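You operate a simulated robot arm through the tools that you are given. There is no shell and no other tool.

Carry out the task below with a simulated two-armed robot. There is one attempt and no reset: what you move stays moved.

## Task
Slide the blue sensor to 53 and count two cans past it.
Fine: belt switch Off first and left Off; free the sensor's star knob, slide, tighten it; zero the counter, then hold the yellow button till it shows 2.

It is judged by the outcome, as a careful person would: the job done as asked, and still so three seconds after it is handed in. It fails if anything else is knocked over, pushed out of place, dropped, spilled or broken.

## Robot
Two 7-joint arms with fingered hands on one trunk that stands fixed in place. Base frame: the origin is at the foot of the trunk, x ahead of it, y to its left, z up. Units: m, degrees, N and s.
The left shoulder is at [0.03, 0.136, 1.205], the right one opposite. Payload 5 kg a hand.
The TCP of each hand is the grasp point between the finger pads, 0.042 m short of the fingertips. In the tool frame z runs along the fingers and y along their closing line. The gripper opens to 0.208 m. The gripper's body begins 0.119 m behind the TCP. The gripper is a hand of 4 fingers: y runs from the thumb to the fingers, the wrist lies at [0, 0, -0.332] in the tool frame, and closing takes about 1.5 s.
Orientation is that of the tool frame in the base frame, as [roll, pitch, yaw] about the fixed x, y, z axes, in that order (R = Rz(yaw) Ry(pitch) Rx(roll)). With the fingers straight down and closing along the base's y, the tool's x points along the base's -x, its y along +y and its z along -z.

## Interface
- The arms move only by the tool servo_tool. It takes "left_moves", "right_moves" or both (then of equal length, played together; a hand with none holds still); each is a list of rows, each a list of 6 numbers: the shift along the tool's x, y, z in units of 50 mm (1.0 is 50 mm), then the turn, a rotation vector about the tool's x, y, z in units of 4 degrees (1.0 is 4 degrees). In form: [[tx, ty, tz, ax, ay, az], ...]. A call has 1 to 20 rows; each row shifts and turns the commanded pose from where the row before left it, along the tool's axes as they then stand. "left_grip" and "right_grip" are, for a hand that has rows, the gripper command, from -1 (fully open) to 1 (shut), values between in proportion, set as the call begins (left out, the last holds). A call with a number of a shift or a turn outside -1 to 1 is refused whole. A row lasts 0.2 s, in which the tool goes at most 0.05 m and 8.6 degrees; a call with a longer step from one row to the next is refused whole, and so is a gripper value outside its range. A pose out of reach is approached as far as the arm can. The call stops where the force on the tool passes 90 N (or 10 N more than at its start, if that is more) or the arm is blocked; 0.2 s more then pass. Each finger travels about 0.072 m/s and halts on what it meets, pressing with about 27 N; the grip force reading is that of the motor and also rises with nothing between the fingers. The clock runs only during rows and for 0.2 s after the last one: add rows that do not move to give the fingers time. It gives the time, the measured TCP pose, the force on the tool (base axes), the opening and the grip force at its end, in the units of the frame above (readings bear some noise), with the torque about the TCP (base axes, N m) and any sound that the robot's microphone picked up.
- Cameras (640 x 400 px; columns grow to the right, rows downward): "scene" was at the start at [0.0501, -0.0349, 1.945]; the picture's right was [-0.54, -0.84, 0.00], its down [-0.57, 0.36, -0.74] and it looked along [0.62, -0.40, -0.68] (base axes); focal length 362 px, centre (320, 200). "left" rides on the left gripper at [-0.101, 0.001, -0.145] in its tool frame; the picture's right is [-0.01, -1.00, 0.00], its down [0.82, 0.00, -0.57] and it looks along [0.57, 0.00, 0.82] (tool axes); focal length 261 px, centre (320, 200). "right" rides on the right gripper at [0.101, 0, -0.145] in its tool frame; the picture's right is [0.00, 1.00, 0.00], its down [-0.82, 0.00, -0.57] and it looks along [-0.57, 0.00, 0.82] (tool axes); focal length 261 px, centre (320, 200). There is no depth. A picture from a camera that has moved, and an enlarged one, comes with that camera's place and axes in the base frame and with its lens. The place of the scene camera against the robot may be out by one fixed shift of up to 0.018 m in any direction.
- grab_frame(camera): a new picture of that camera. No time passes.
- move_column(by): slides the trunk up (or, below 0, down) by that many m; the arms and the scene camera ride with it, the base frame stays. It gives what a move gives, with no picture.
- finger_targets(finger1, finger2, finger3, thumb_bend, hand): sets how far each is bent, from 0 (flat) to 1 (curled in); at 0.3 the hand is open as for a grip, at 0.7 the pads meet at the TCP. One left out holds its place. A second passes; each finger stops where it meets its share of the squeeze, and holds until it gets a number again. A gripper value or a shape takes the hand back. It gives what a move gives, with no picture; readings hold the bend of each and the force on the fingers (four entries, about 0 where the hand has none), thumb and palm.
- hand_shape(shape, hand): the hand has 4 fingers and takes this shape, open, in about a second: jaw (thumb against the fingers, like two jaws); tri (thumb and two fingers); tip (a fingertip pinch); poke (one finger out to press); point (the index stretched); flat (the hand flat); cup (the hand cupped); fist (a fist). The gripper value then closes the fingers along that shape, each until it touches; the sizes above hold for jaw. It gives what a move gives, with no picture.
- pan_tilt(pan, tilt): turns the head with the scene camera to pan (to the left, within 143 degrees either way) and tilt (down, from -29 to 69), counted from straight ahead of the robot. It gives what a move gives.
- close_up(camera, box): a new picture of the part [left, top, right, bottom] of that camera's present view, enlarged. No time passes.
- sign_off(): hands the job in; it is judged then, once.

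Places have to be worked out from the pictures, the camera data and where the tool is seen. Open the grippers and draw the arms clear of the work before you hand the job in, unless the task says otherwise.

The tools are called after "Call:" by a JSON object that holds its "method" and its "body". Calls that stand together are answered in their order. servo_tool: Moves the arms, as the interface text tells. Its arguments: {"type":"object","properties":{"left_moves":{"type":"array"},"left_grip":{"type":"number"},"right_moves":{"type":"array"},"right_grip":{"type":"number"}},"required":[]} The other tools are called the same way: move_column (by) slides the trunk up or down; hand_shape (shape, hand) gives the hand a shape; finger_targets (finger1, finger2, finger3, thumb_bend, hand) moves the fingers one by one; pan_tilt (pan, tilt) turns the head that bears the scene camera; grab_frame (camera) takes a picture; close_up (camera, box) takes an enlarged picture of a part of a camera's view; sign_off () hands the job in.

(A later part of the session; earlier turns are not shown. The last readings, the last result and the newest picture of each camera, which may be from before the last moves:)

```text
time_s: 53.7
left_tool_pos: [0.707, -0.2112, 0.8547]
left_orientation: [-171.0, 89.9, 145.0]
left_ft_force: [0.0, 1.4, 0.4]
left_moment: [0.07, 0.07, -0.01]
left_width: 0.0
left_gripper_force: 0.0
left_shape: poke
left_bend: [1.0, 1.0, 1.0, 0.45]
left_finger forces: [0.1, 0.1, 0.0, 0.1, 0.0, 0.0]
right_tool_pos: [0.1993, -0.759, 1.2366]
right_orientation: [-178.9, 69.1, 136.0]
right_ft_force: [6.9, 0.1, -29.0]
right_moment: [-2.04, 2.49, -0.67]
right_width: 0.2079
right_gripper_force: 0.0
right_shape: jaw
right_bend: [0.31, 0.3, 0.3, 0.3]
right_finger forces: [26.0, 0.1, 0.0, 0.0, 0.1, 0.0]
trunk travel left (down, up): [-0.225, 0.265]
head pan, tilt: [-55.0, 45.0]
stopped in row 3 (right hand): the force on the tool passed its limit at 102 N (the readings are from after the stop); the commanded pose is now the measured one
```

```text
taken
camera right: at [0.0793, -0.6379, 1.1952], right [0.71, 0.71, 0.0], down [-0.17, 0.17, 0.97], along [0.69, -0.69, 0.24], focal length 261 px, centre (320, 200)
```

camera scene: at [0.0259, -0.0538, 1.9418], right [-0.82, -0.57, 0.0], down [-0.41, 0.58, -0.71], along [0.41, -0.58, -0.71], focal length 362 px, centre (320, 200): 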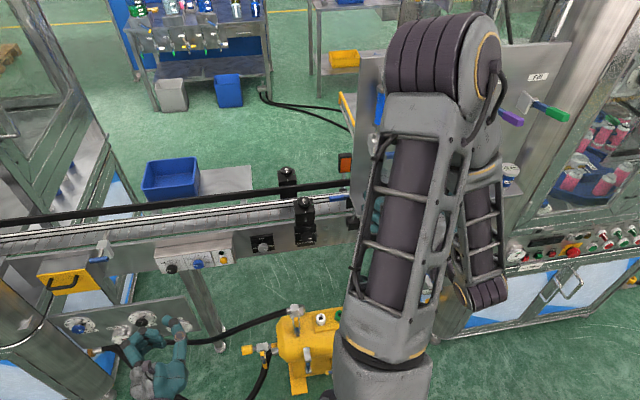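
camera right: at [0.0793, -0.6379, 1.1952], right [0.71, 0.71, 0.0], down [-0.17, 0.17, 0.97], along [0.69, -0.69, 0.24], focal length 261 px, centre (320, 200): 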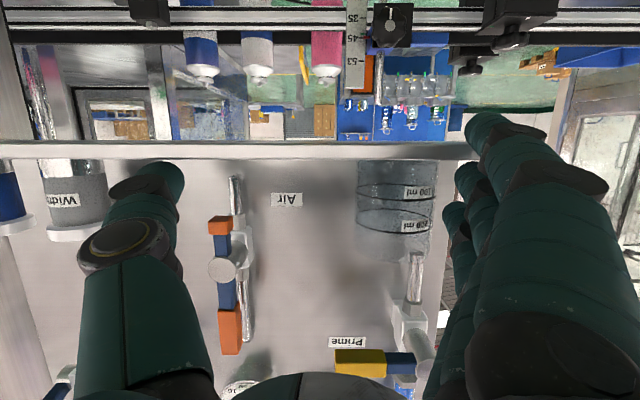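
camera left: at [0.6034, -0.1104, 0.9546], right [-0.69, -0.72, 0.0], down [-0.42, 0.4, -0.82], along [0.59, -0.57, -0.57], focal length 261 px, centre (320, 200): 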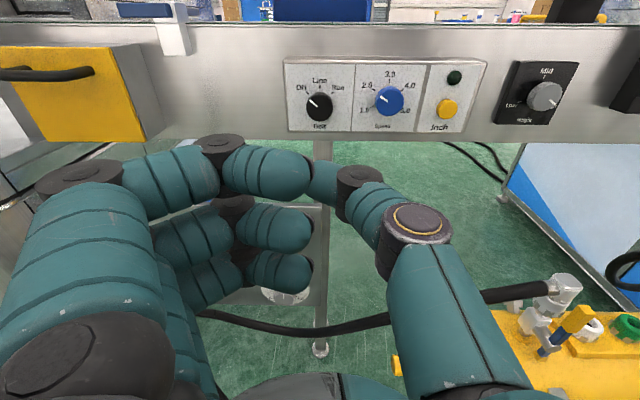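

The index finger is hooked under the shelf lip while lifting (force reversed, finger1 26 N). I ease down 4 mm and pull straight back along the conveyor normal in small steps.

Call:
{"method": "servo_tool", "body": {"right_moves": [[0.075, 0, 0.029, 0, 0, 0], [0.072, 0, -0.187, 0, 0, 0], [0.072, 0, -0.187, 0, 0, 0], [0.072, 0, -0.187, 0, 0, 0]]}}

Call:
{"method": "grab_frame", "body": {"camera": "right"}}

Call:
{"method": "grab_frame", "body": {"camera": "scene"}}

```text
time_s: 54.7
left_tool_pos: [0.7078, -0.2116, 0.8536]
left_orientation: [-176.9, 89.9, 139.2]
left_ft_force: [-0.3, 0.0, 0.0]
left_moment: [0.02, 0.02, 0.01]
left_width: 0.0
left_gripper_force: 0.0
left_shape: poke
left_bend: [1.0, 1.0, 1.0, 0.45]
left_finger forces: [0.1, 0.0, 0.0, 0.1, 0.1, 0.0]
right_tool_pos: [0.1775, -0.7572, 1.2341]
right_orientation: [-179.3, 69.5, 135.8]
right_ft_force: [0.3, -0.1, -0.2]
right_moment: [-0.01, 0.0, 0.04]
right_width: 0.208
right_gripper_force: 0.1
right_shape: jaw
right_bend: [0.3, 0.3, 0.3, 0.3]
right_finger forces: [0.1, 0.0, 0.1, 0.0, 0.0, 0.1]
right hand out of reach, approached as far as the arm can: row 2, 3, 4
trunk travel left (down, up): [-0.225, 0.265]
head pan, tilt: [-55.0, 45.0]
```

```text
taken
camera right: at [0.0565, -0.6362, 1.1912], right [0.71, 0.71, 0.0], down [-0.18, 0.18, 0.97], along [0.69, -0.68, 0.25], focal length 261 px, centre (320, 200)
```

right: 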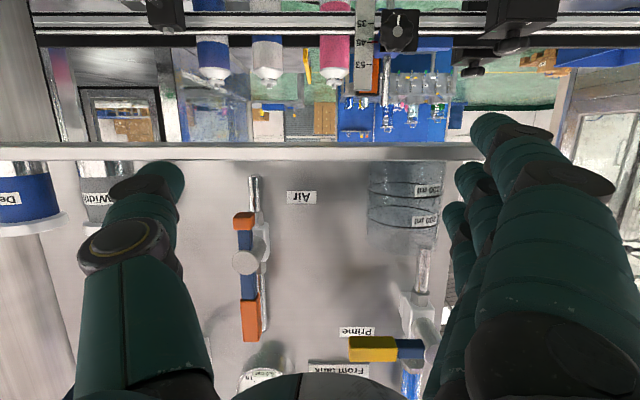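

```text
taken
camera scene: at [0.0265, -0.0568, 1.9415], right [-0.82, -0.57, 0.0], down [-0.41, 0.58, -0.71], along [0.41, -0.58, -0.71], focal length 362 px, centre (320, 200)
```

scene: 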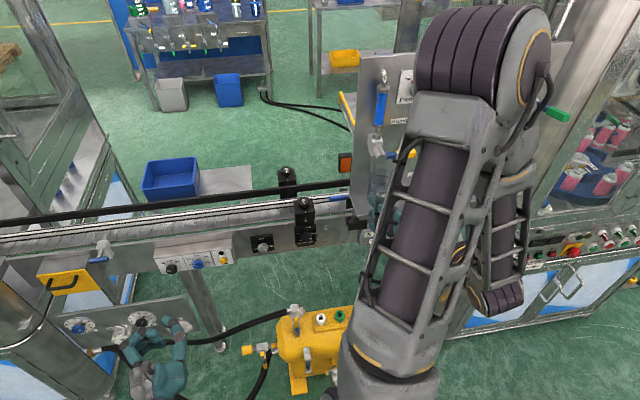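

Contact is released with zero forces, and the shelf items look undisturbed. The arm is folded to its limit this close in, so I tilt the fingers back down (away from the shelf) and then raise the trunk to give the arm more room.

Call:
{"method": "servo_tool", "body": {"right_moves": [[0, 0, 0, 0, 1, 0], [0, 0, 0, 0, 1, 0], [0, 0, 0, 0, 1, 0], [0, 0, 0, 0, 1, 0], [0, 0, 0, 0, 1, 0], [0, 0, 0, 0, 1, 0], [0, 0, 0, 0, 1, 0], [0, 0, 0, 0, 1, 0], [0, 0, 0, 0, 0, 0]]}}

Call:
{"method": "grab_frame", "body": {"camera": "right"}}

Call:
{"method": "grab_frame", "body": {"camera": "scene"}}

```text
time_s: 56.7
left_tool_pos: [0.7075, -0.2121, 0.8546]
left_orientation: [170.5, 89.9, 126.6]
left_ft_force: [-0.7, 0.2, 0.1]
left_moment: [0.05, 0.01, 0.07]
left_width: 0.0
left_gripper_force: 0.1
left_shape: poke
left_bend: [1.0, 1.0, 1.0, 0.45]
left_finger forces: [0.0, 0.1, 0.1, 0.0, 0.0, 0.0]
right_tool_pos: [0.1753, -0.7566, 1.2352]
right_orientation: [-179.7, 37.4, 135.2]
right_ft_force: [0.4, -0.4, -0.7]
right_moment: [0.02, -0.03, 0.04]
right_width: 0.2079
right_gripper_force: 0.1
right_shape: jaw
right_bend: [0.3, 0.3, 0.3, 0.3]
right_finger forces: [0.0, 0.1, 0.0, 0.1, 0.0, 0.0]
trunk travel left (down, up): [-0.225, 0.265]
head pan, tilt: [-55.0, 45.0]
```

```text
taken
camera right: at [0.0574, -0.6377, 1.2887], right [0.71, 0.7, 0.0], down [0.22, -0.21, 0.95], along [0.67, -0.68, -0.3], focal length 261 px, centre (320, 200)
```

right: 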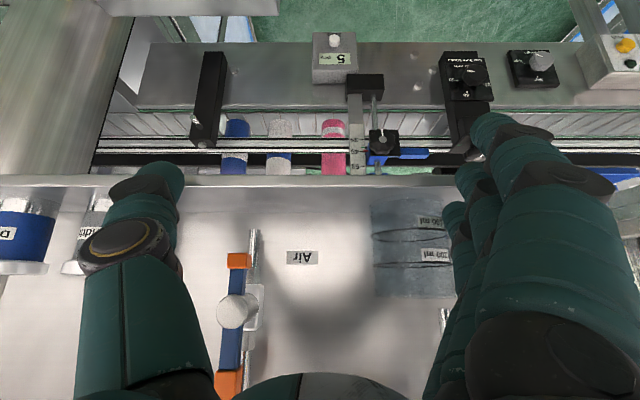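

```text
taken
camera scene: at [0.0252, -0.0566, 1.9415], right [-0.82, -0.57, 0.0], down [-0.41, 0.58, -0.71], along [0.41, -0.58, -0.71], focal length 362 px, centre (320, 200)
```

scene: 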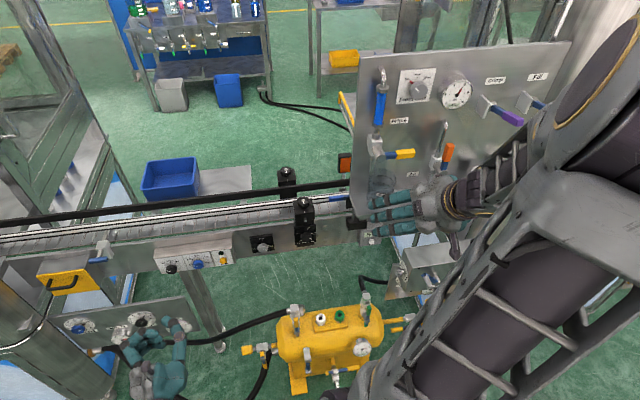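

The hand is free in front of the shelf again. I check the jug and sensor for any shift before raising the trunk.

Call:
{"method": "close_up", "body": {"camera": "scene", "box": [320, 130, 480, 260]}}

Call:
{"method": "close_up", "body": {"camera": "right", "box": [300, 20, 460, 180]}}

Call:
{"method": "move_column", "body": {"by": 0.1}}

```text
3.08 times, centred on (400, 195) of scene
camera zoom: at [0.0252, -0.0566, 1.9415], right [-0.82, -0.57, 0.0], down [-0.41, 0.58, -0.71], along [0.41, -0.58, -0.71], focal length 1114 px, centre (74, 215)
```

zoom: 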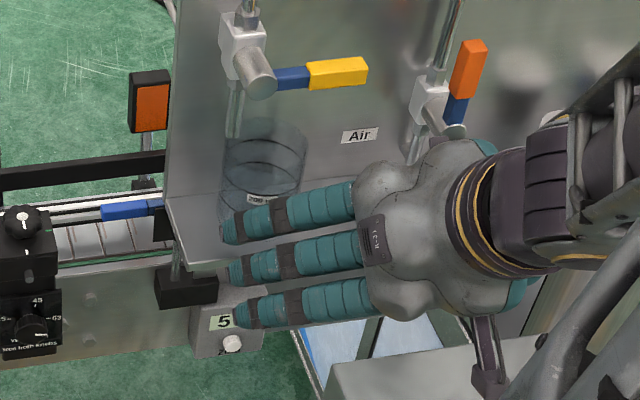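

```text
2.50 times, centred on (380, 100) of right
camera zoom: at [0.0574, -0.6377, 1.2887], right [0.71, 0.7, 0.0], down [0.22, -0.21, 0.95], along [0.67, -0.68, -0.3], focal length 652 px, centre (170, 450)
```

zoom: 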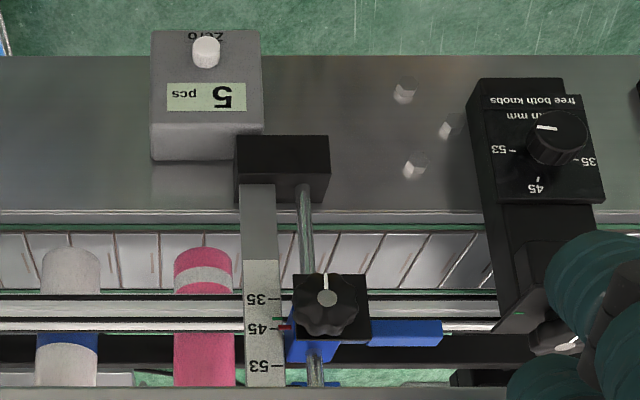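

```text
time_s: 58.0
left_tool_pos: [0.707, -0.2121, 0.953]
left_orientation: [-173.6, 90.0, 142.4]
left_ft_force: [0.7, -0.1, -0.3]
left_moment: [-0.02, -0.05, 0.01]
left_width: 0.0
left_gripper_force: 0.1
left_shape: poke
left_bend: [1.0, 1.0, 1.0, 0.45]
left_finger forces: [0.0, 0.1, 0.1, 0.0, 0.1, 0.0]
right_tool_pos: [0.1769, -0.7568, 1.3334]
right_orientation: [-179.6, 37.5, 135.2]
right_ft_force: [0.2, -0.5, -1.3]
right_moment: [-0.01, -0.01, -0.03]
right_width: 0.208
right_gripper_force: 0.0
right_shape: jaw
right_bend: [0.3, 0.3, 0.3, 0.3]
right_finger forces: [0.0, 0.0, 0.0, 0.1, 0.0, 0.0]
trunk travel left (down, up): [-0.325, 0.165]
head pan, tilt: [-55.0, 45.0]
```

Comparing pictures, the jug seems to have shifted about 3 cm from under its spout during that slip; I'll have to measure it and put it back. First I raise the trunk further and look at the shelf from the right camera.

Call:
{"method": "move_column", "body": {"by": 0.1}}

Call:
{"method": "grab_frame", "body": {"camera": "right"}}

Call:
{"method": "grab_frame", "body": {"camera": "scene"}}

```text
time_s: 58.8
left_tool_pos: [0.7077, -0.2111, 1.0115]
left_orientation: [-175.9, 89.9, 140.1]
left_ft_force: [-0.5, -0.3, -1.0]
left_moment: [-0.07, -0.07, 0.05]
left_width: 0.0
left_gripper_force: 0.0
left_shape: poke
left_bend: [1.0, 1.0, 1.0, 0.45]
left_finger forces: [0.0, 0.0, 0.0, 0.1, 0.0, 0.1]
right_tool_pos: [0.1689, -0.7477, 1.3813]
right_orientation: [-179.0, 35.9, 136.2]
right_ft_force: [-10.5, 2.4, -10.0]
right_moment: [-0.42, 1.05, 0.67]
right_width: 0.2076
right_gripper_force: 0.1
right_shape: jaw
right_bend: [0.3, 0.3, 0.34, 0.3]
right_finger forces: [0.0, 0.0, 14.0, 0.2, 0.0, 0.0]
trunk travel left (down, up): [-0.383, 0.107]
head pan, tilt: [-55.0, 45.0]
stopped: the force on the tool passed its limit at 106 N (the readings are from after the stop); the commanded pose is now the measured one
```

```text
taken
camera right: at [0.0506, -0.6302, 1.4391], right [0.7, 0.71, -0.01], down [0.24, -0.22, 0.94], along [0.67, -0.67, -0.33], focal length 261 px, centre (320, 200)
```

right: 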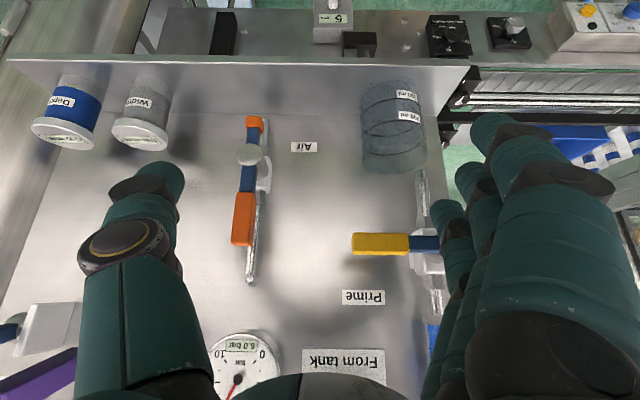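

```text
taken
camera scene: at [0.0248, -0.0565, 2.1001], right [-0.82, -0.57, 0.0], down [-0.41, 0.58, -0.71], along [0.41, -0.58, -0.71], focal length 362 px, centre (320, 200)
```

scene: 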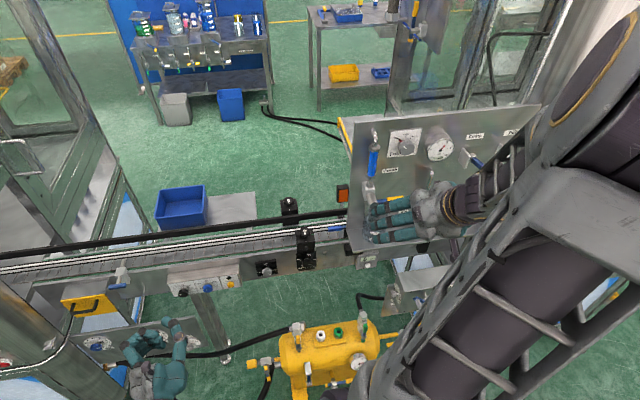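

The raise was stopped: the third finger has caught under the spout valve (14 N remaining). I lower the hand 1 cm to release it, then back away from the panel.

Call:
{"method": "servo_tool", "body": {"right_moves": [[0.06, 0, 0.081, 0, 0, 0], [0.06, 0, 0.081, 0, 0, 0], [0.162, 0, -0.118, 0, 0, 0], [0.324, 0, -0.235, 0, 0, 0], [0.324, 0, -0.235, 0, 0, 0], [0.324, 0, -0.235, 0, 0, 0], [0, 0, 0, 0, 0, 0]]}}

Call:
{"method": "grab_frame", "body": {"camera": "right"}}

```text
time_s: 60.4
left_tool_pos: [0.708, -0.212, 1.012]
left_orientation: [0.9, 90.0, -43.1]
left_ft_force: [1.4, -1.4, -0.6]
left_moment: [0.0, -0.03, 0.02]
left_width: 0.0
left_gripper_force: 0.0
left_shape: poke
left_bend: [1.0, 1.0, 1.0, 0.45]
left_finger forces: [0.0, 0.1, 0.0, 0.0, 0.0, 0.0]
right_tool_pos: [0.1216, -0.6992, 1.3713]
right_orientation: [-179.1, 36.0, 136.1]
right_ft_force: [1.8, -0.3, -0.6]
right_moment: [0.02, 0.04, 0.01]
right_width: 0.2081
right_gripper_force: 0.0
right_shape: jaw
right_bend: [0.3, 0.3, 0.3, 0.3]
right_finger forces: [0.0, 0.0, 0.0, 0.1, 0.0, 0.1]
trunk travel left (down, up): [-0.383, 0.107]
head pan, tilt: [-55.0, 45.0]
```

```text
taken
camera right: at [0.0024, -0.5824, 1.4303], right [0.7, 0.71, -0.01], down [0.24, -0.22, 0.94], along [0.67, -0.67, -0.33], focal length 261 px, centre (320, 200)
```

right: 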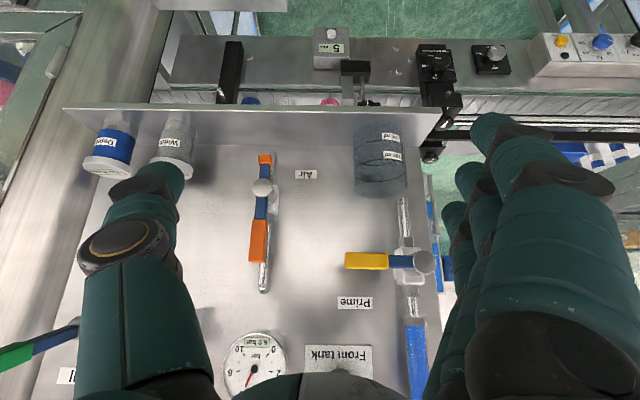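

Released cleanly, and the valve handle is unchanged. The jug now stands about 2–3 cm to the right of its spout, whereas at first it was right under it. I look from the head camera for its depth offset.

Call:
{"method": "pan_tilt", "body": {"pan": -60, "tilt": 42.5}}

Call:
{"method": "grab_frame", "body": {"camera": "scene"}}

Call:
{"method": "close_up", "body": {"camera": "right", "box": [320, 80, 450, 280]}}

```text
time_s: 61.1
left_tool_pos: [0.7096, -0.2119, 1.012]
left_orientation: [-178.0, 89.9, 138.0]
left_ft_force: [-1.0, 0.9, 0.3]
left_moment: [-0.01, 0.02, -0.04]
left_width: 0.0
left_gripper_force: 0.1
left_shape: poke
left_bend: [1.0, 1.0, 1.0, 0.45]
left_finger forces: [0.0, 0.0, 0.1, 0.0, 0.0, 0.1]
right_tool_pos: [0.1196, -0.6991, 1.3726]
right_orientation: [-179.0, 36.1, 136.2]
right_ft_force: [-0.7, 0.1, 0.1]
right_moment: [0.01, 0.0, 0.0]
right_width: 0.208
right_gripper_force: 0.0
right_shape: jaw
right_bend: [0.3, 0.3, 0.3, 0.3]
right_finger forces: [0.0, 0.0, 0.0, 0.0, 0.0, 0.1]
trunk travel left (down, up): [-0.383, 0.107]
head pan, tilt: [-60.0, 42.5]
```

```text
taken
camera scene: at [0.0212, -0.0618, 2.1029], right [-0.87, -0.5, 0.0], down [-0.34, 0.58, -0.74], along [0.37, -0.64, -0.68], focal length 362 px, centre (320, 200)
```

scene: 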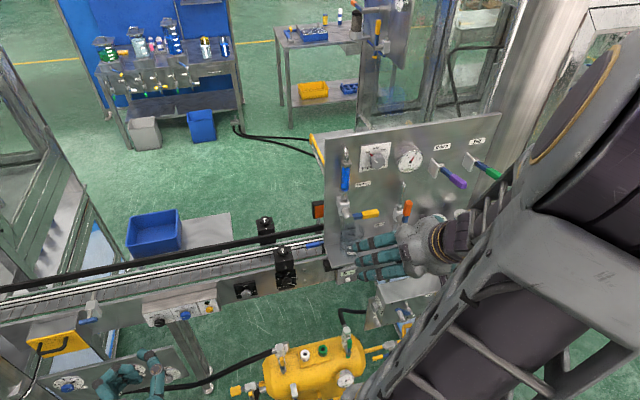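

```text
2.00 times, centred on (385, 180) of right
camera zoom: at [0.0017, -0.5817, 1.4307], right [0.7, 0.71, -0.01], down [0.24, -0.22, 0.95], along [0.67, -0.67, -0.33], focal length 521 px, centre (190, 240)
```

zoom: 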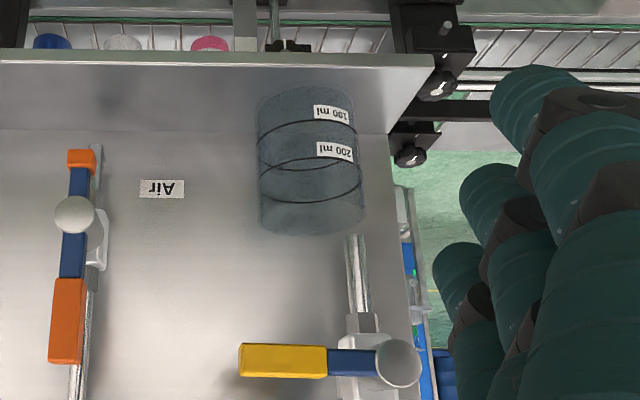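

The jug is about 28 mm right of where it stood (its depth is nearly unchanged). I'll put it back by straddling it with the open hand and nudging it left with the thumb. Lowering the trunk to its start height first gives the arm a better posture for that; the hand is well in front of the shelf.

Call:
{"method": "move_column", "body": {"by": -0.158}}

Call:
{"method": "grab_frame", "body": {"camera": "right"}}

Call:
{"method": "grab_frame", "body": {"camera": "scene"}}

```text
time_s: 62.9
left_tool_pos: [0.7078, -0.2121, 0.855]
left_orientation: [176.1, 89.9, 132.2]
left_ft_force: [-1.0, -0.3, -0.1]
left_moment: [0.01, -0.02, -0.01]
left_width: 0.0
left_gripper_force: 0.0
left_shape: poke
left_bend: [1.0, 1.0, 1.0, 0.45]
left_finger forces: [0.1, 0.0, 0.1, 0.1, 0.0, 0.0]
right_tool_pos: [0.1203, -0.6988, 1.2137]
right_orientation: [-179.0, 36.0, 136.0]
right_ft_force: [1.1, 0.7, 0.2]
right_moment: [0.0, -0.01, -0.01]
right_width: 0.2079
right_gripper_force: 0.1
right_shape: jaw
right_bend: [0.3, 0.3, 0.3, 0.3]
right_finger forces: [0.0, 0.0, 0.0, 0.0, 0.0, 0.0]
trunk travel left (down, up): [-0.225, 0.265]
head pan, tilt: [-60.0, 42.5]
```

```text
taken
camera right: at [0.0017, -0.5818, 1.2729], right [0.7, 0.71, -0.01], down [0.24, -0.22, 0.95], along [0.67, -0.67, -0.33], focal length 261 px, centre (320, 200)
```

right: 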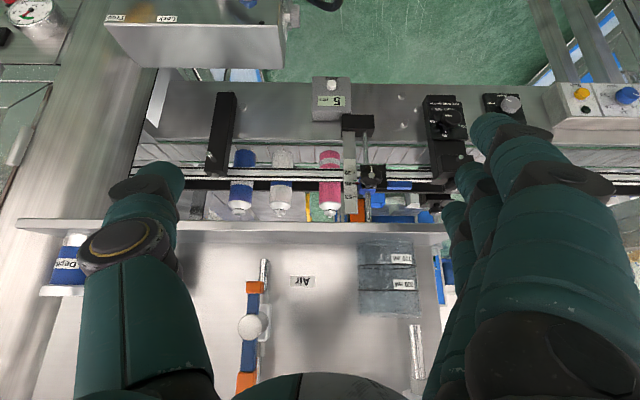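

```text
taken
camera scene: at [0.0213, -0.062, 1.9451], right [-0.87, -0.5, 0.0], down [-0.34, 0.58, -0.74], along [0.37, -0.64, -0.68], focal length 362 px, centre (320, 200)
```

scene: 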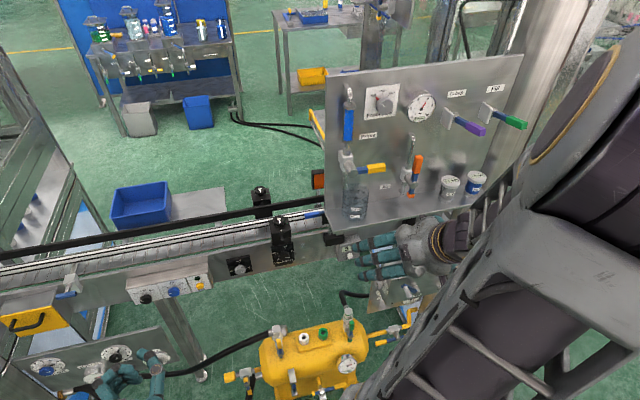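

Same head pose as my early reference picture, with the shelf unobstructed. I take the identical close-up to compare the jug's position directly.

Call:
{"method": "close_up", "body": {"camera": "scene", "box": [290, 150, 490, 275]}}

Call:
{"method": "close_up", "body": {"camera": "scene", "box": [230, 170, 390, 270]}}

Call:
{"method": "close_up", "body": {"camera": "scene", "box": [310, 80, 550, 230]}}

```text
3.20 times, centred on (390, 212) of scene
camera zoom: at [0.0213, -0.062, 1.9451], right [-0.87, -0.5, 0.0], down [-0.34, 0.58, -0.74], along [0.37, -0.64, -0.68], focal length 1159 px, centre (96, 160)
```

zoom: 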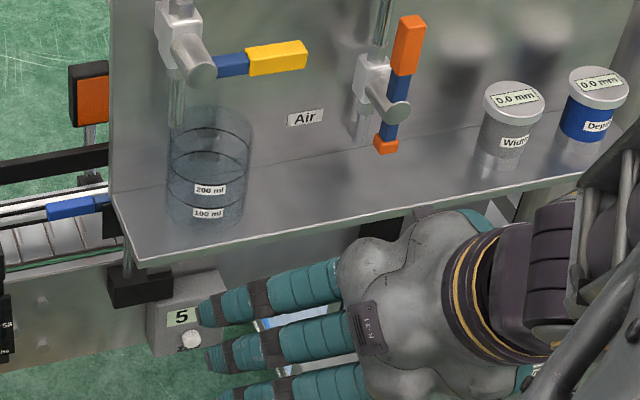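

```text
4.00 times, centred on (310, 220) of scene
camera zoom: at [0.0213, -0.062, 1.9451], right [-0.87, -0.5, 0.0], down [-0.34, 0.58, -0.74], along [0.37, -0.64, -0.68], focal length 1449 px, centre (360, 120)
```

zoom: 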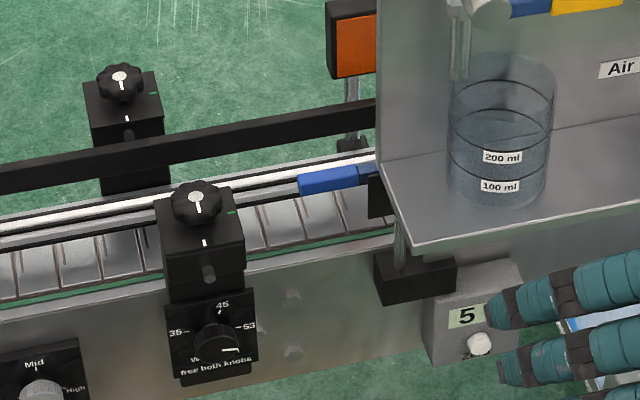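

```text
2.67 times, centred on (430, 155) of scene
camera zoom: at [0.0213, -0.062, 1.9451], right [-0.87, -0.5, 0.0], down [-0.34, 0.58, -0.74], along [0.37, -0.64, -0.68], focal length 966 px, centre (27, 320)
```

zoom: 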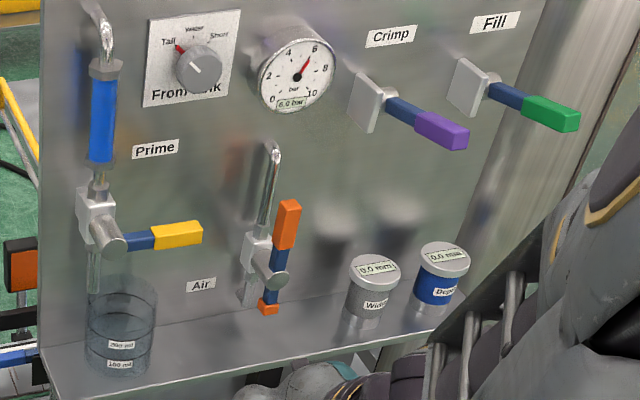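

The identical close-up shows the jug moved about 33 mm right and 5 mm toward the panel; everything else on the panel is as before. I move the right hand in front of the jug with the jaw at about 140 mm.

Call:
{"method": "servo_tool", "body": {"right_moves": [[-0.2, 0.4, 0, 0, 0, 0], [-0.2, 0.4, 0, 0, 0, 0], [-0.2, 0.4, 0, 0, 0, 0], [-0.21, 0.4, 0, 0, 0, 0], [-0.21, 0.38, 0, 0, 0, 0], [0, 0, 0, 0, 0, 0], [0, 0, 0, 0, 0, 0]], "right_grip": -0.35}}

Call:
{"method": "grab_frame", "body": {"camera": "right"}}

Call:
{"method": "close_up", "body": {"camera": "scene", "box": [290, 150, 490, 275]}}

```text
time_s: 64.5
left_tool_pos: [0.7082, -0.211, 0.8535]
left_orientation: [-166.0, 89.9, 150.1]
left_ft_force: [0.5, -0.4, -0.4]
left_moment: [-0.01, -0.02, -0.04]
left_width: 0.0
left_gripper_force: 0.1
left_shape: poke
left_bend: [1.0, 1.0, 1.0, 0.45]
left_finger forces: [0.0, 0.0, 0.0, 0.0, 0.0, 0.0]
right_tool_pos: [0.2194, -0.6562, 1.2433]
right_orientation: [-178.9, 36.0, 136.2]
right_ft_force: [0.7, 0.5, -0.4]
right_moment: [-0.02, 0.05, -0.04]
right_width: 0.1409
right_gripper_force: 0.0
right_shape: jaw
right_bend: [0.29, 0.29, 0.29, 0.6]
right_finger forces: [0.0, 0.1, 0.1, 0.0, 0.1, 0.0]
trunk travel left (down, up): [-0.225, 0.265]
head pan, tilt: [-60.0, 42.5]
```

```text
taken
camera right: at [0.101, -0.5394, 1.3006], right [0.7, 0.71, -0.01], down [0.24, -0.22, 0.95], along [0.67, -0.67, -0.33], focal length 261 px, centre (320, 200)
```

right: 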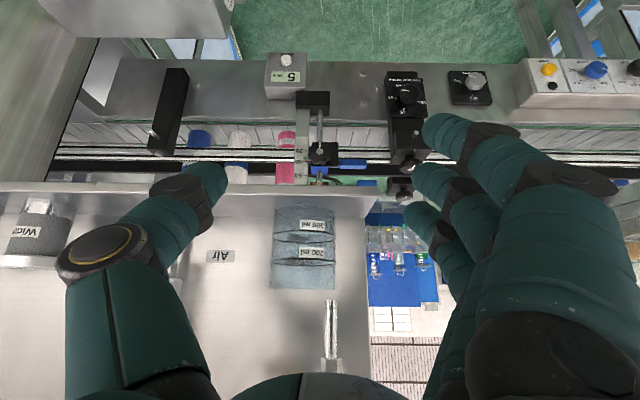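

```text
3.20 times, centred on (390, 212) of scene
camera zoom: at [0.0221, -0.0617, 1.9449], right [-0.87, -0.5, 0.0], down [-0.34, 0.58, -0.74], along [0.37, -0.64, -0.68], focal length 1159 px, centre (96, 160)
```

zoom: 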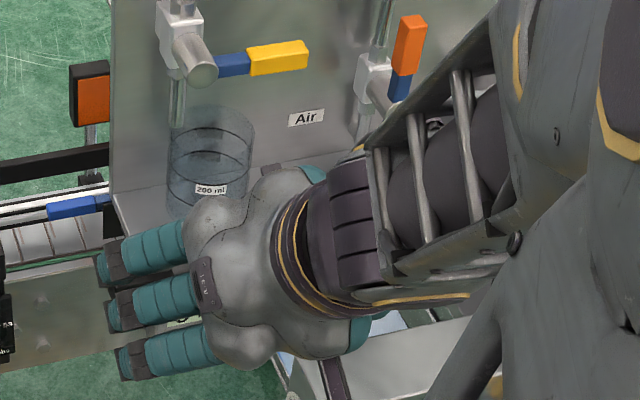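

In the hand frame the jug lies about 20 mm right of centre, between thumb and fingers. I shift 13 mm right and advance toward it while flattening the hand a little, stopping short to check clearances.

Call:
{"method": "servo_tool", "body": {"right_moves": [[-0.269, -0.065, 0.158, 0, -1, 0], [-0.257, -0.065, 0.176, 0, -1, 0], [-0.244, -0.065, 0.194, 0, -1, 0], [-0.23, -0.065, 0.21, 0, -1, 0], [-0.215, 0, 0.226, 0, 0, 0], [0, 0, 0, 0, 0, 0]]}}

Call:
{"method": "grab_frame", "body": {"camera": "right"}}

Call:
{"method": "close_up", "body": {"camera": "scene", "box": [290, 130, 490, 255]}}

```text
time_s: 65.9
left_tool_pos: [0.7073, -0.2114, 0.8538]
left_orientation: [-168.1, 89.9, 147.9]
left_ft_force: [0.9, 0.3, -0.4]
left_moment: [0.03, 0.02, -0.02]
left_width: 0.0002
left_gripper_force: 0.1
left_shape: poke
left_bend: [1.0, 1.0, 1.0, 0.45]
left_finger forces: [0.1, 0.0, 0.0, 0.1, 0.0, 0.0]
right_tool_pos: [0.2659, -0.7252, 1.255]
right_orientation: [-178.6, 52.1, 136.7]
right_ft_force: [1.2, 0.8, 0.4]
right_moment: [0.04, -0.07, -0.12]
right_width: 0.1411
right_gripper_force: 0.0
right_shape: jaw
right_bend: [0.27, 0.29, 0.29, 0.6]
right_finger forces: [1.6, 0.1, 0.0, 0.1, 0.1, 0.0]
right hand out of reach, approached as far as the arm can: row 1, 2, 3
trunk travel left (down, up): [-0.225, 0.265]
head pan, tilt: [-60.0, 42.5]
```

```text
taken
camera right: at [0.141, -0.6016, 1.2644], right [0.7, 0.71, -0.01], down [0.04, -0.03, 1.0], along [0.71, -0.7, -0.05], focal length 261 px, centre (320, 200)
```

right: 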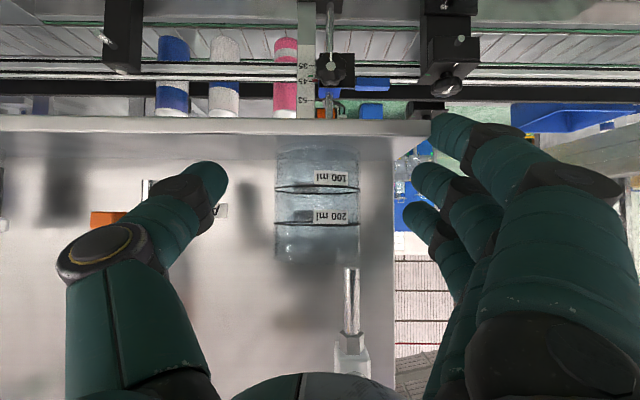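

```text
3.20 times, centred on (390, 192) of scene
camera zoom: at [0.0216, -0.0616, 1.9449], right [-0.87, -0.5, 0.0], down [-0.34, 0.58, -0.74], along [0.37, -0.64, -0.68], focal length 1159 px, centre (96, 224)
```

zoom: 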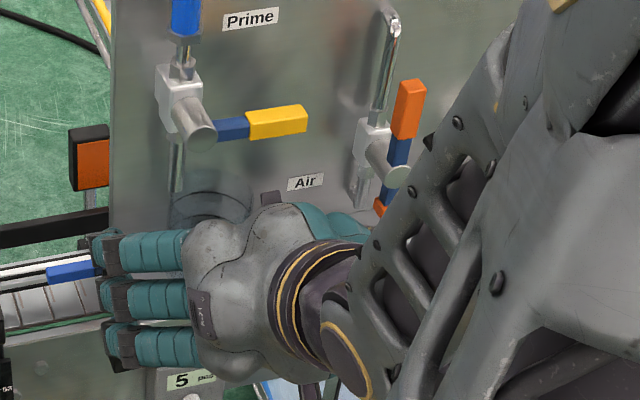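

The jug is centred in the grasp; finger 1 lightly touches the shelf's left end (1.6 N). I raise 15 mm to clear it, then go 35 mm forward so the thumb tip is beside the jug.

Call:
{"method": "servo_tool", "body": {"right_moves": [[-0.079, 0, -0.062, 0, 0, 0], [-0.079, 0, -0.062, 0, 0, 0], [-0.079, 0, -0.062, 0, 0, 0], [-0.144, 0, 0.184, 0, 0, 0], [-0.144, 0, 0.184, 0, 0, 0], [-0.144, 0, 0.184, 0, 0, 0], [0, 0, 0, 0, 0, 0]]}}

Call:
{"method": "grab_frame", "body": {"camera": "right"}}

Call:
{"method": "close_up", "body": {"camera": "scene", "box": [290, 130, 490, 255]}}

```text
time_s: 67.5
left_tool_pos: [0.7064, -0.2116, 0.8533]
left_orientation: [-175.5, 89.9, 140.5]
left_ft_force: [-0.5, 0.6, 0.5]
left_moment: [-0.02, 0.0, -0.01]
left_width: 0.0001
left_gripper_force: 0.0
left_shape: poke
left_bend: [1.0, 1.0, 1.0, 0.45]
left_finger forces: [0.0, 0.0, 0.0, 0.1, 0.0, 0.0]
right_tool_pos: [0.2908, -0.7466, 1.2689]
right_orientation: [-178.7, 52.1, 136.7]
right_ft_force: [1.1, 1.2, 0.1]
right_moment: [-0.04, 0.09, 0.06]
right_width: 0.1412
right_gripper_force: 0.1
right_shape: jaw
right_bend: [0.29, 0.29, 0.28, 0.6]
right_finger forces: [0.2, 0.1, 1.1, 0.1, 0.0, 0.1]
trunk travel left (down, up): [-0.225, 0.265]
head pan, tilt: [-60.0, 42.5]
```

```text
taken
camera right: at [0.1647, -0.6246, 1.2787], right [0.7, 0.71, -0.01], down [0.04, -0.03, 1.0], along [0.71, -0.7, -0.05], focal length 261 px, centre (320, 200)
```

right: 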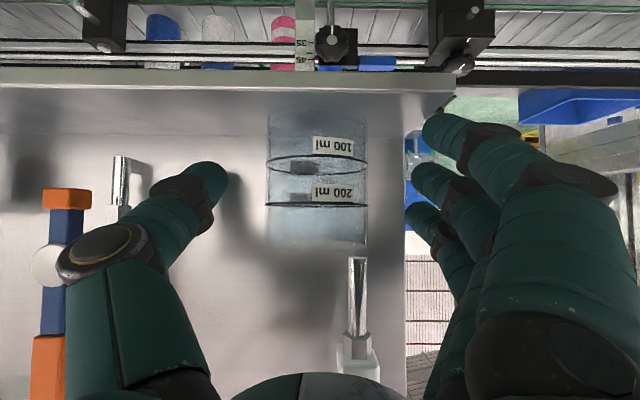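

```text
3.20 times, centred on (390, 192) of scene
camera zoom: at [0.0212, -0.0617, 1.9449], right [-0.87, -0.5, 0.0], down [-0.34, 0.58, -0.74], along [0.37, -0.64, -0.68], focal length 1159 px, centre (96, 224)
```

zoom: 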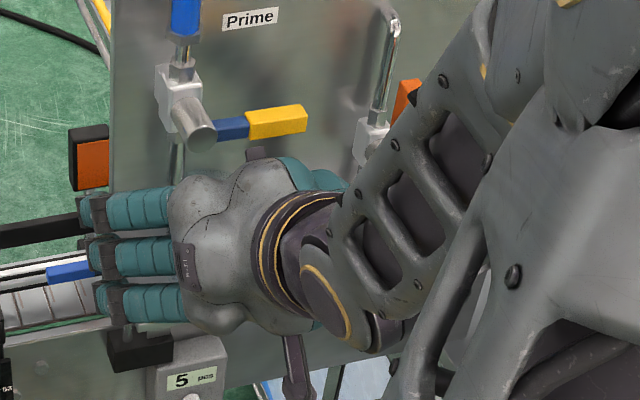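

The thumb tip is now beside the jug with a 30 mm gap. I move left slowly 52 mm, so the thumb should push the jug about 22 mm, and then measure.

Call:
{"method": "servo_tool", "body": {"right_moves": [[0, 0.2, 0, 0, 0, 0], [0, 0.2, 0, 0, 0, 0], [0, 0.15, 0, 0, 0, 0], [0, 0.12, 0, 0, 0, 0], [0, 0.12, 0, 0, 0, 0], [0, 0.12, 0, 0, 0, 0], [0, 0.13, 0, 0, 0, 0], [0, 0, 0, 0, 0, 0]]}}

Call:
{"method": "grab_frame", "body": {"camera": "right"}}

Call:
{"method": "close_up", "body": {"camera": "scene", "box": [290, 150, 490, 275]}}

```text
time_s: 69.3
left_tool_pos: [0.7078, -0.2122, 0.8539]
left_orientation: [178.8, 89.9, 134.9]
left_ft_force: [0.4, -0.7, -0.2]
left_moment: [-0.03, -0.03, 0.03]
left_width: 0.0
left_gripper_force: 0.1
left_shape: poke
left_bend: [1.0, 1.0, 1.0, 0.45]
left_finger forces: [0.0, 0.0, 0.0, 0.0, 0.0, 0.0]
right_tool_pos: [0.3269, -0.7101, 1.2703]
right_orientation: [-178.7, 52.2, 136.7]
right_ft_force: [-0.3, -0.8, -0.4]
right_moment: [0.01, 0.0, 0.03]
right_width: 0.1406
right_gripper_force: 0.1
right_shape: jaw
right_bend: [0.29, 0.29, 0.29, 0.6]
right_finger forces: [0.0, 0.0, 0.1, 0.1, 0.1, 0.0]
trunk travel left (down, up): [-0.225, 0.265]
head pan, tilt: [-60.0, 42.5]
```

```text
taken
camera right: at [0.202, -0.5879, 1.279], right [0.7, 0.71, -0.01], down [0.04, -0.03, 1.0], along [0.71, -0.7, -0.05], focal length 261 px, centre (320, 200)
```

right: 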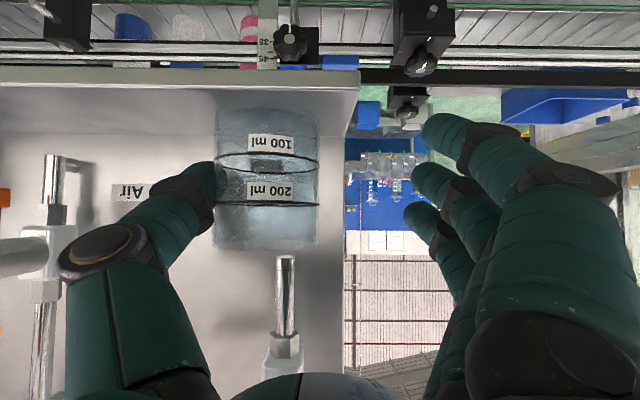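

```text
3.20 times, centred on (390, 212) of scene
camera zoom: at [0.0213, -0.0622, 1.9449], right [-0.87, -0.5, 0.0], down [-0.34, 0.59, -0.74], along [0.37, -0.64, -0.68], focal length 1159 px, centre (96, 160)
```

zoom: 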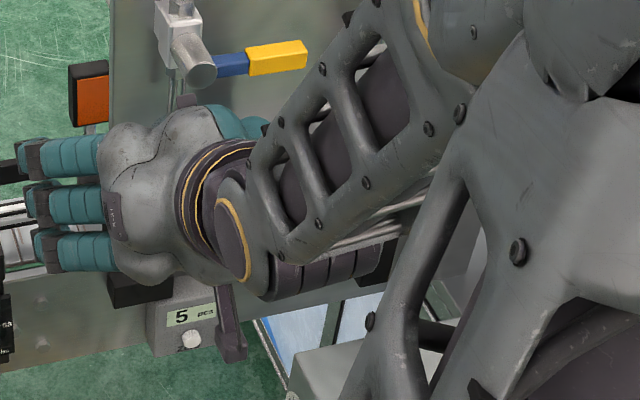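

The thumb is pushing the jug; its centre is now about 14 mm from the spout axis. I push 13 mm more.

Call:
{"method": "servo_tool", "body": {"right_moves": [[0, 0.1, 0, 0, 0, 0], [0, 0.1, 0, 0, 0, 0], [0, 0.06, 0, 0, 0, 0], [0, 0, 0, 0, 0, 0]]}}

Call:
{"method": "grab_frame", "body": {"camera": "right"}}

```text
time_s: 70.3
left_tool_pos: [0.7071, -0.2127, 0.8542]
left_orientation: [-179.2, 89.9, 136.8]
left_ft_force: [-0.1, 0.0, -0.3]
left_moment: [0.01, 0.05, -0.01]
left_width: 0.0001
left_gripper_force: 0.0
left_shape: poke
left_bend: [1.0, 1.0, 1.0, 0.45]
left_finger forces: [0.0, 0.0, 0.0, 0.0, 0.0, 0.0]
right_tool_pos: [0.3367, -0.7027, 1.2698]
right_orientation: [-178.7, 52.1, 136.7]
right_ft_force: [1.2, 0.4, 0.1]
right_moment: [0.01, -0.02, 0.01]
right_width: 0.1407
right_gripper_force: 0.1
right_shape: jaw
right_bend: [0.29, 0.29, 0.29, 0.6]
right_finger forces: [0.0, 0.0, 0.1, 0.0, 0.1, 0.0]
trunk travel left (down, up): [-0.225, 0.265]
head pan, tilt: [-60.0, 42.5]
```

```text
taken
camera right: at [0.2108, -0.5793, 1.2791], right [0.7, 0.71, -0.01], down [0.04, -0.03, 1.0], along [0.71, -0.7, -0.05], focal length 261 px, centre (320, 200)
```

right: 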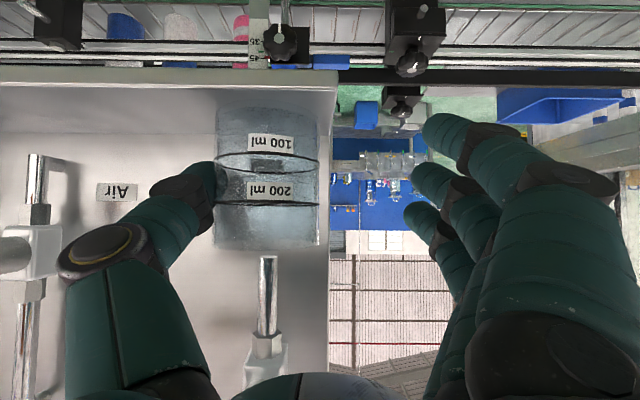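

The jug is again directly under its spout in this view. I move the thumb off to the right, then withdraw the hand backward and re-check with the head camera.

Call:
{"method": "servo_tool", "body": {"right_moves": [[0, -0.2, 0, 0, 0, 0], [0, -0.2, 0, 0, 0, 0], [0.185, -0.1, -0.236, 0, 0, 0], [0.185, -0.1, -0.236, 0, 0, 0], [0.185, -0.1, -0.236, 0, 1, 0], [0.2, -0.1, -0.223, 0, 1, 0], [0.216, -0.2, -0.208, 0, 1, 0], [0.23, -0.2, -0.193, 0, 1, 0], [0.243, -0.4, -0.176, 0, 0, 0], [0.1, -0.6, -0.07, 0, 0, 0], [0, 0, 0, 0, 0, 0]]}}

Call:
{"method": "grab_frame", "body": {"camera": "right"}}

Call:
{"method": "close_up", "body": {"camera": "scene", "box": [290, 150, 490, 275]}}

```text
time_s: 72.7
left_tool_pos: [0.7084, -0.2102, 0.8529]
left_orientation: [-157.9, 89.9, 158.1]
left_ft_force: [0.7, 0.4, 0.2]
left_moment: [-0.05, -0.03, -0.03]
left_width: 0.0
left_gripper_force: 0.0
left_shape: poke
left_bend: [1.0, 1.0, 1.0, 0.45]
left_finger forces: [0.0, 0.0, 0.0, 0.1, 0.0, 0.1]
right_tool_pos: [0.1774, -0.6996, 1.2706]
right_orientation: [-178.9, 36.0, 136.3]
right_ft_force: [0.3, 0.1, -0.9]
right_moment: [-0.04, 0.04, -0.08]
right_width: 0.1406
right_gripper_force: 0.0
right_shape: jaw
right_bend: [0.29, 0.29, 0.29, 0.6]
right_finger forces: [0.0, 0.0, 0.1, 0.0, 0.0, 0.0]
trunk travel left (down, up): [-0.225, 0.265]
head pan, tilt: [-60.0, 42.5]
```

```text
taken
camera right: at [0.0591, -0.5834, 1.3294], right [0.7, 0.71, -0.01], down [0.24, -0.22, 0.94], along [0.67, -0.67, -0.33], focal length 261 px, centre (320, 200)
```

right: 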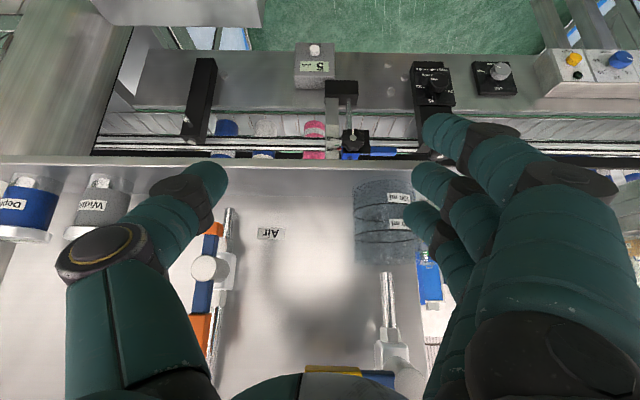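

```text
3.20 times, centred on (390, 212) of scene
camera zoom: at [0.0227, -0.0611, 1.9449], right [-0.87, -0.5, 0.0], down [-0.34, 0.58, -0.74], along [0.37, -0.64, -0.68], focal length 1159 px, centre (96, 160)
```

zoom: 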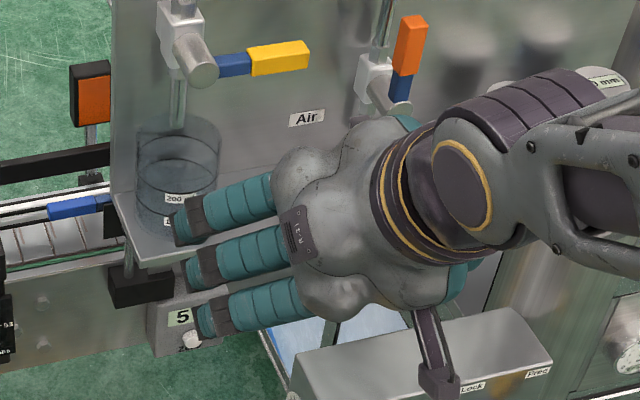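

The jug is back: its outline matches the reference picture within a couple of pixels. Now for the star knob I'll take a safer route: move the hand right and back in front of the panel, then raise the trunk, then lower the arm so the wrist never gets too close to the shoulder.

Call:
{"method": "servo_tool", "body": {"right_moves": [[0.162, -0.6, -0.118, 0, 0, 0], [0.162, -0.6, -0.118, 0, 0, 0], [0.162, -0.6, -0.118, 0, 0, 0], [0.162, -0.6, -0.118, 0, 0, 0], [0, 0, 0, 0, 0, 0]]}}

Call:
{"method": "grab_frame", "body": {"camera": "right"}}

Call:
{"method": "grab_frame", "body": {"camera": "scene"}}

```text
time_s: 73.9
left_tool_pos: [0.708, -0.2103, 0.8536]
left_orientation: [-167.1, 89.8, 149.0]
left_ft_force: [0.7, 0.2, 0.1]
left_moment: [-0.03, 0.01, -0.03]
left_width: 0.0
left_gripper_force: 0.0
left_shape: poke
left_bend: [1.0, 1.0, 1.0, 0.45]
left_finger forces: [0.0, 0.0, 0.0, 0.1, 0.1, 0.0]
right_tool_pos: [0.0672, -0.7632, 1.2711]
right_orientation: [-178.9, 36.1, 136.3]
right_ft_force: [-0.1, 0.3, 0.4]
right_moment: [-0.02, 0.03, -0.02]
right_width: 0.1409
right_gripper_force: 0.1
right_shape: jaw
right_bend: [0.29, 0.29, 0.29, 0.6]
right_finger forces: [0.1, 0.1, 0.0, 0.0, 0.0, 0.1]
trunk travel left (down, up): [-0.225, 0.265]
head pan, tilt: [-60.0, 42.5]
```

```text
taken
camera right: at [-0.0505, -0.6457, 1.33], right [0.7, 0.71, -0.01], down [0.24, -0.22, 0.95], along [0.67, -0.67, -0.33], focal length 261 px, centre (320, 200)
```

right: 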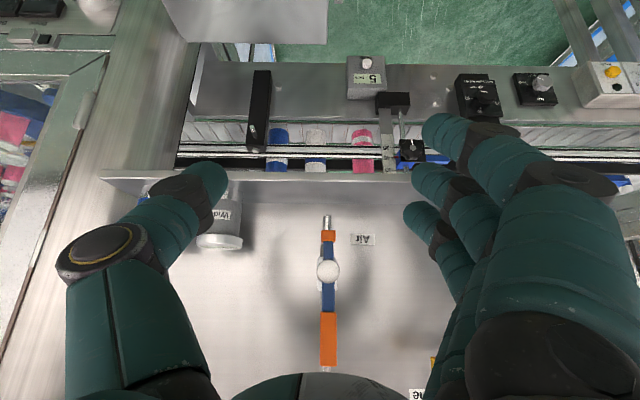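

```text
taken
camera scene: at [0.0224, -0.0618, 1.9449], right [-0.87, -0.5, 0.0], down [-0.34, 0.58, -0.74], along [0.37, -0.64, -0.68], focal length 362 px, centre (320, 200)
```

scene: 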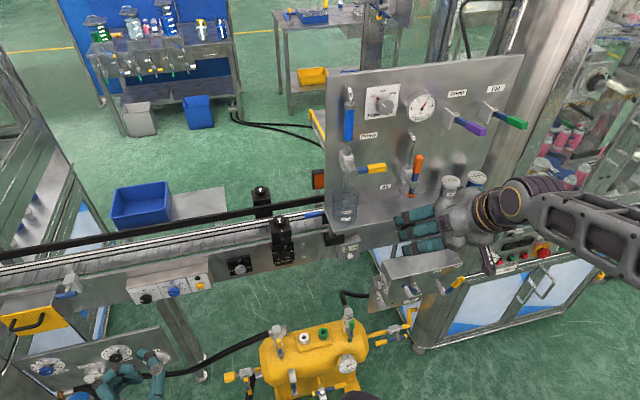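

The shelf is unobstructed now; I check the jug's place once more against the reference before continuing.

Call:
{"method": "close_up", "body": {"camera": "scene", "box": [290, 150, 490, 275]}}

```text
3.20 times, centred on (390, 212) of scene
camera zoom: at [0.0224, -0.0618, 1.9449], right [-0.87, -0.5, 0.0], down [-0.34, 0.58, -0.74], along [0.37, -0.64, -0.68], focal length 1159 px, centre (96, 160)
```

zoom: 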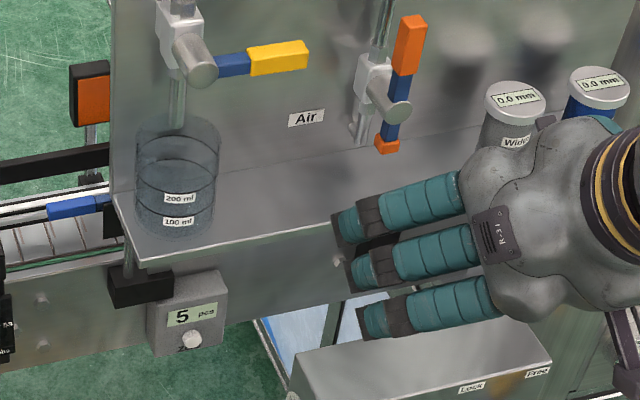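

The jug sits as in the reference. Now I lower the right arm in front of the shelf (2 stages), staying clear of the lip.

Call:
{"method": "servo_tool", "body": {"right_moves": [[0.397, 0, 0.546, 0, 0, 0], [0.397, 0, 0.546, 0, 0, 0], [0.397, 0, 0.546, 0, 0, 0], [0.397, 0, 0.546, 0, 0, 0], [0.397, 0, 0.546, 0, 0, 0], [0.397, 0, 0.546, 0, 0, 0], [0, 0, 0, 0, 0, 0]]}}

Call:
{"method": "grab_frame", "body": {"camera": "right"}}

Call:
{"method": "grab_frame", "body": {"camera": "scene"}}

```text
time_s: 75.5
left_tool_pos: [0.7078, -0.2116, 0.8545]
left_orientation: [-172.3, 89.9, 143.7]
left_ft_force: [0.3, 1.2, -0.4]
left_moment: [0.01, -0.02, 0.01]
left_width: 0.0
left_gripper_force: 0.0
left_shape: poke
left_bend: [1.0, 1.0, 1.0, 0.45]
left_finger forces: [0.1, 0.1, 0.0, 0.0, 0.0, 0.0]
right_tool_pos: [0.0644, -0.7613, 1.0701]
right_orientation: [-179.0, 36.1, 136.1]
right_ft_force: [0.6, -0.6, 0.9]
right_moment: [-0.08, -0.06, -0.03]
right_width: 0.1408
right_gripper_force: 0.0
right_shape: jaw
right_bend: [0.29, 0.29, 0.29, 0.6]
right_finger forces: [0.1, 0.1, 0.0, 0.0, 0.0, 0.1]
trunk travel left (down, up): [-0.225, 0.265]
head pan, tilt: [-60.0, 42.5]
```

```text
taken
camera right: at [-0.054, -0.6442, 1.128], right [0.7, 0.71, -0.01], down [0.24, -0.22, 0.95], along [0.67, -0.67, -0.33], focal length 261 px, centre (320, 200)
```

right: 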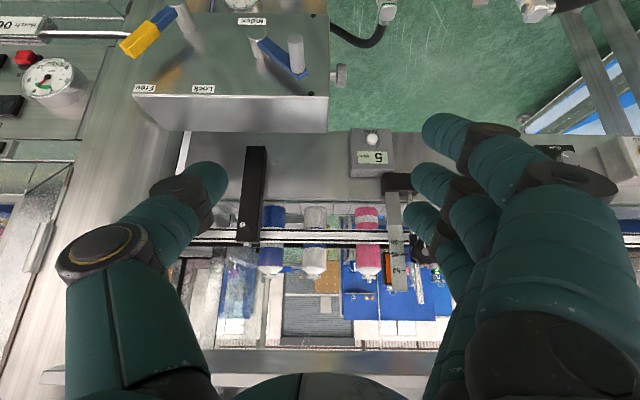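

```text
taken
camera scene: at [0.0202, -0.0608, 1.945], right [-0.87, -0.5, 0.0], down [-0.34, 0.58, -0.74], along [0.37, -0.64, -0.67], focal length 362 px, centre (320, 200)
```

scene: 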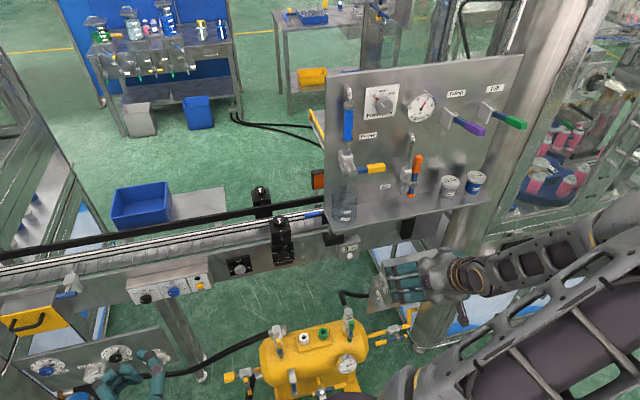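

The posture is good. I tilt the hand toward horizontal in place, half way first, watching the reach.

Call:
{"method": "servo_tool", "body": {"right_moves": [[-0.05, 0, 0.04, 0, -1, 0], [-0.05, 0, 0.04, 0, -1, 0], [-0.05, 0, 0.045, 0, -1, 0], [-0.045, 0, 0.05, 0, -1, 0], [-0.045, 0, 0.05, 0, -1, 0], [-0.04, 0, 0.055, 0, -1, 0], [-0.035, 0, 0.055, 0, -1, 0], [0, 0, 0, 0, 0, 0]]}}

Call:
{"method": "grab_frame", "body": {"camera": "right"}}

```text
time_s: 77.3
left_tool_pos: [0.7071, -0.2114, 0.8545]
left_orientation: [-172.1, 89.9, 143.8]
left_ft_force: [-0.6, 0.1, -0.3]
left_moment: [0.01, 0.0, -0.04]
left_width: 0.0
left_gripper_force: 0.1
left_shape: poke
left_bend: [1.0, 1.0, 1.0, 0.45]
left_finger forces: [0.0, 0.0, 0.0, 0.0, 0.1, 0.1]
right_tool_pos: [0.0828, -0.7778, 1.0689]
right_orientation: [-178.1, 64.1, 137.3]
right_ft_force: [-0.6, 0.4, 0.1]
right_moment: [0.01, -0.02, -0.04]
right_width: 0.1405
right_gripper_force: 0.0
right_shape: jaw
right_bend: [0.29, 0.29, 0.29, 0.6]
right_finger forces: [0.0, 0.0, 0.0, 0.1, 0.1, 0.0]
trunk travel left (down, up): [-0.225, 0.265]
head pan, tilt: [-60.0, 42.5]
```

```text
taken
camera right: at [-0.0417, -0.6578, 1.0423], right [0.7, 0.71, -0.01], down [-0.1, 0.12, 0.99], along [0.71, -0.69, 0.16], focal length 261 px, centre (320, 200)
```

right: 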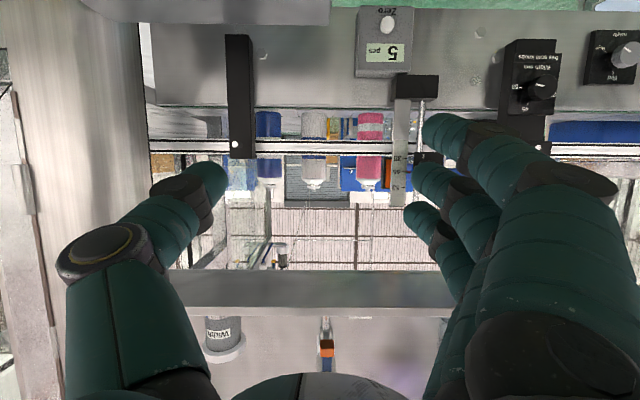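

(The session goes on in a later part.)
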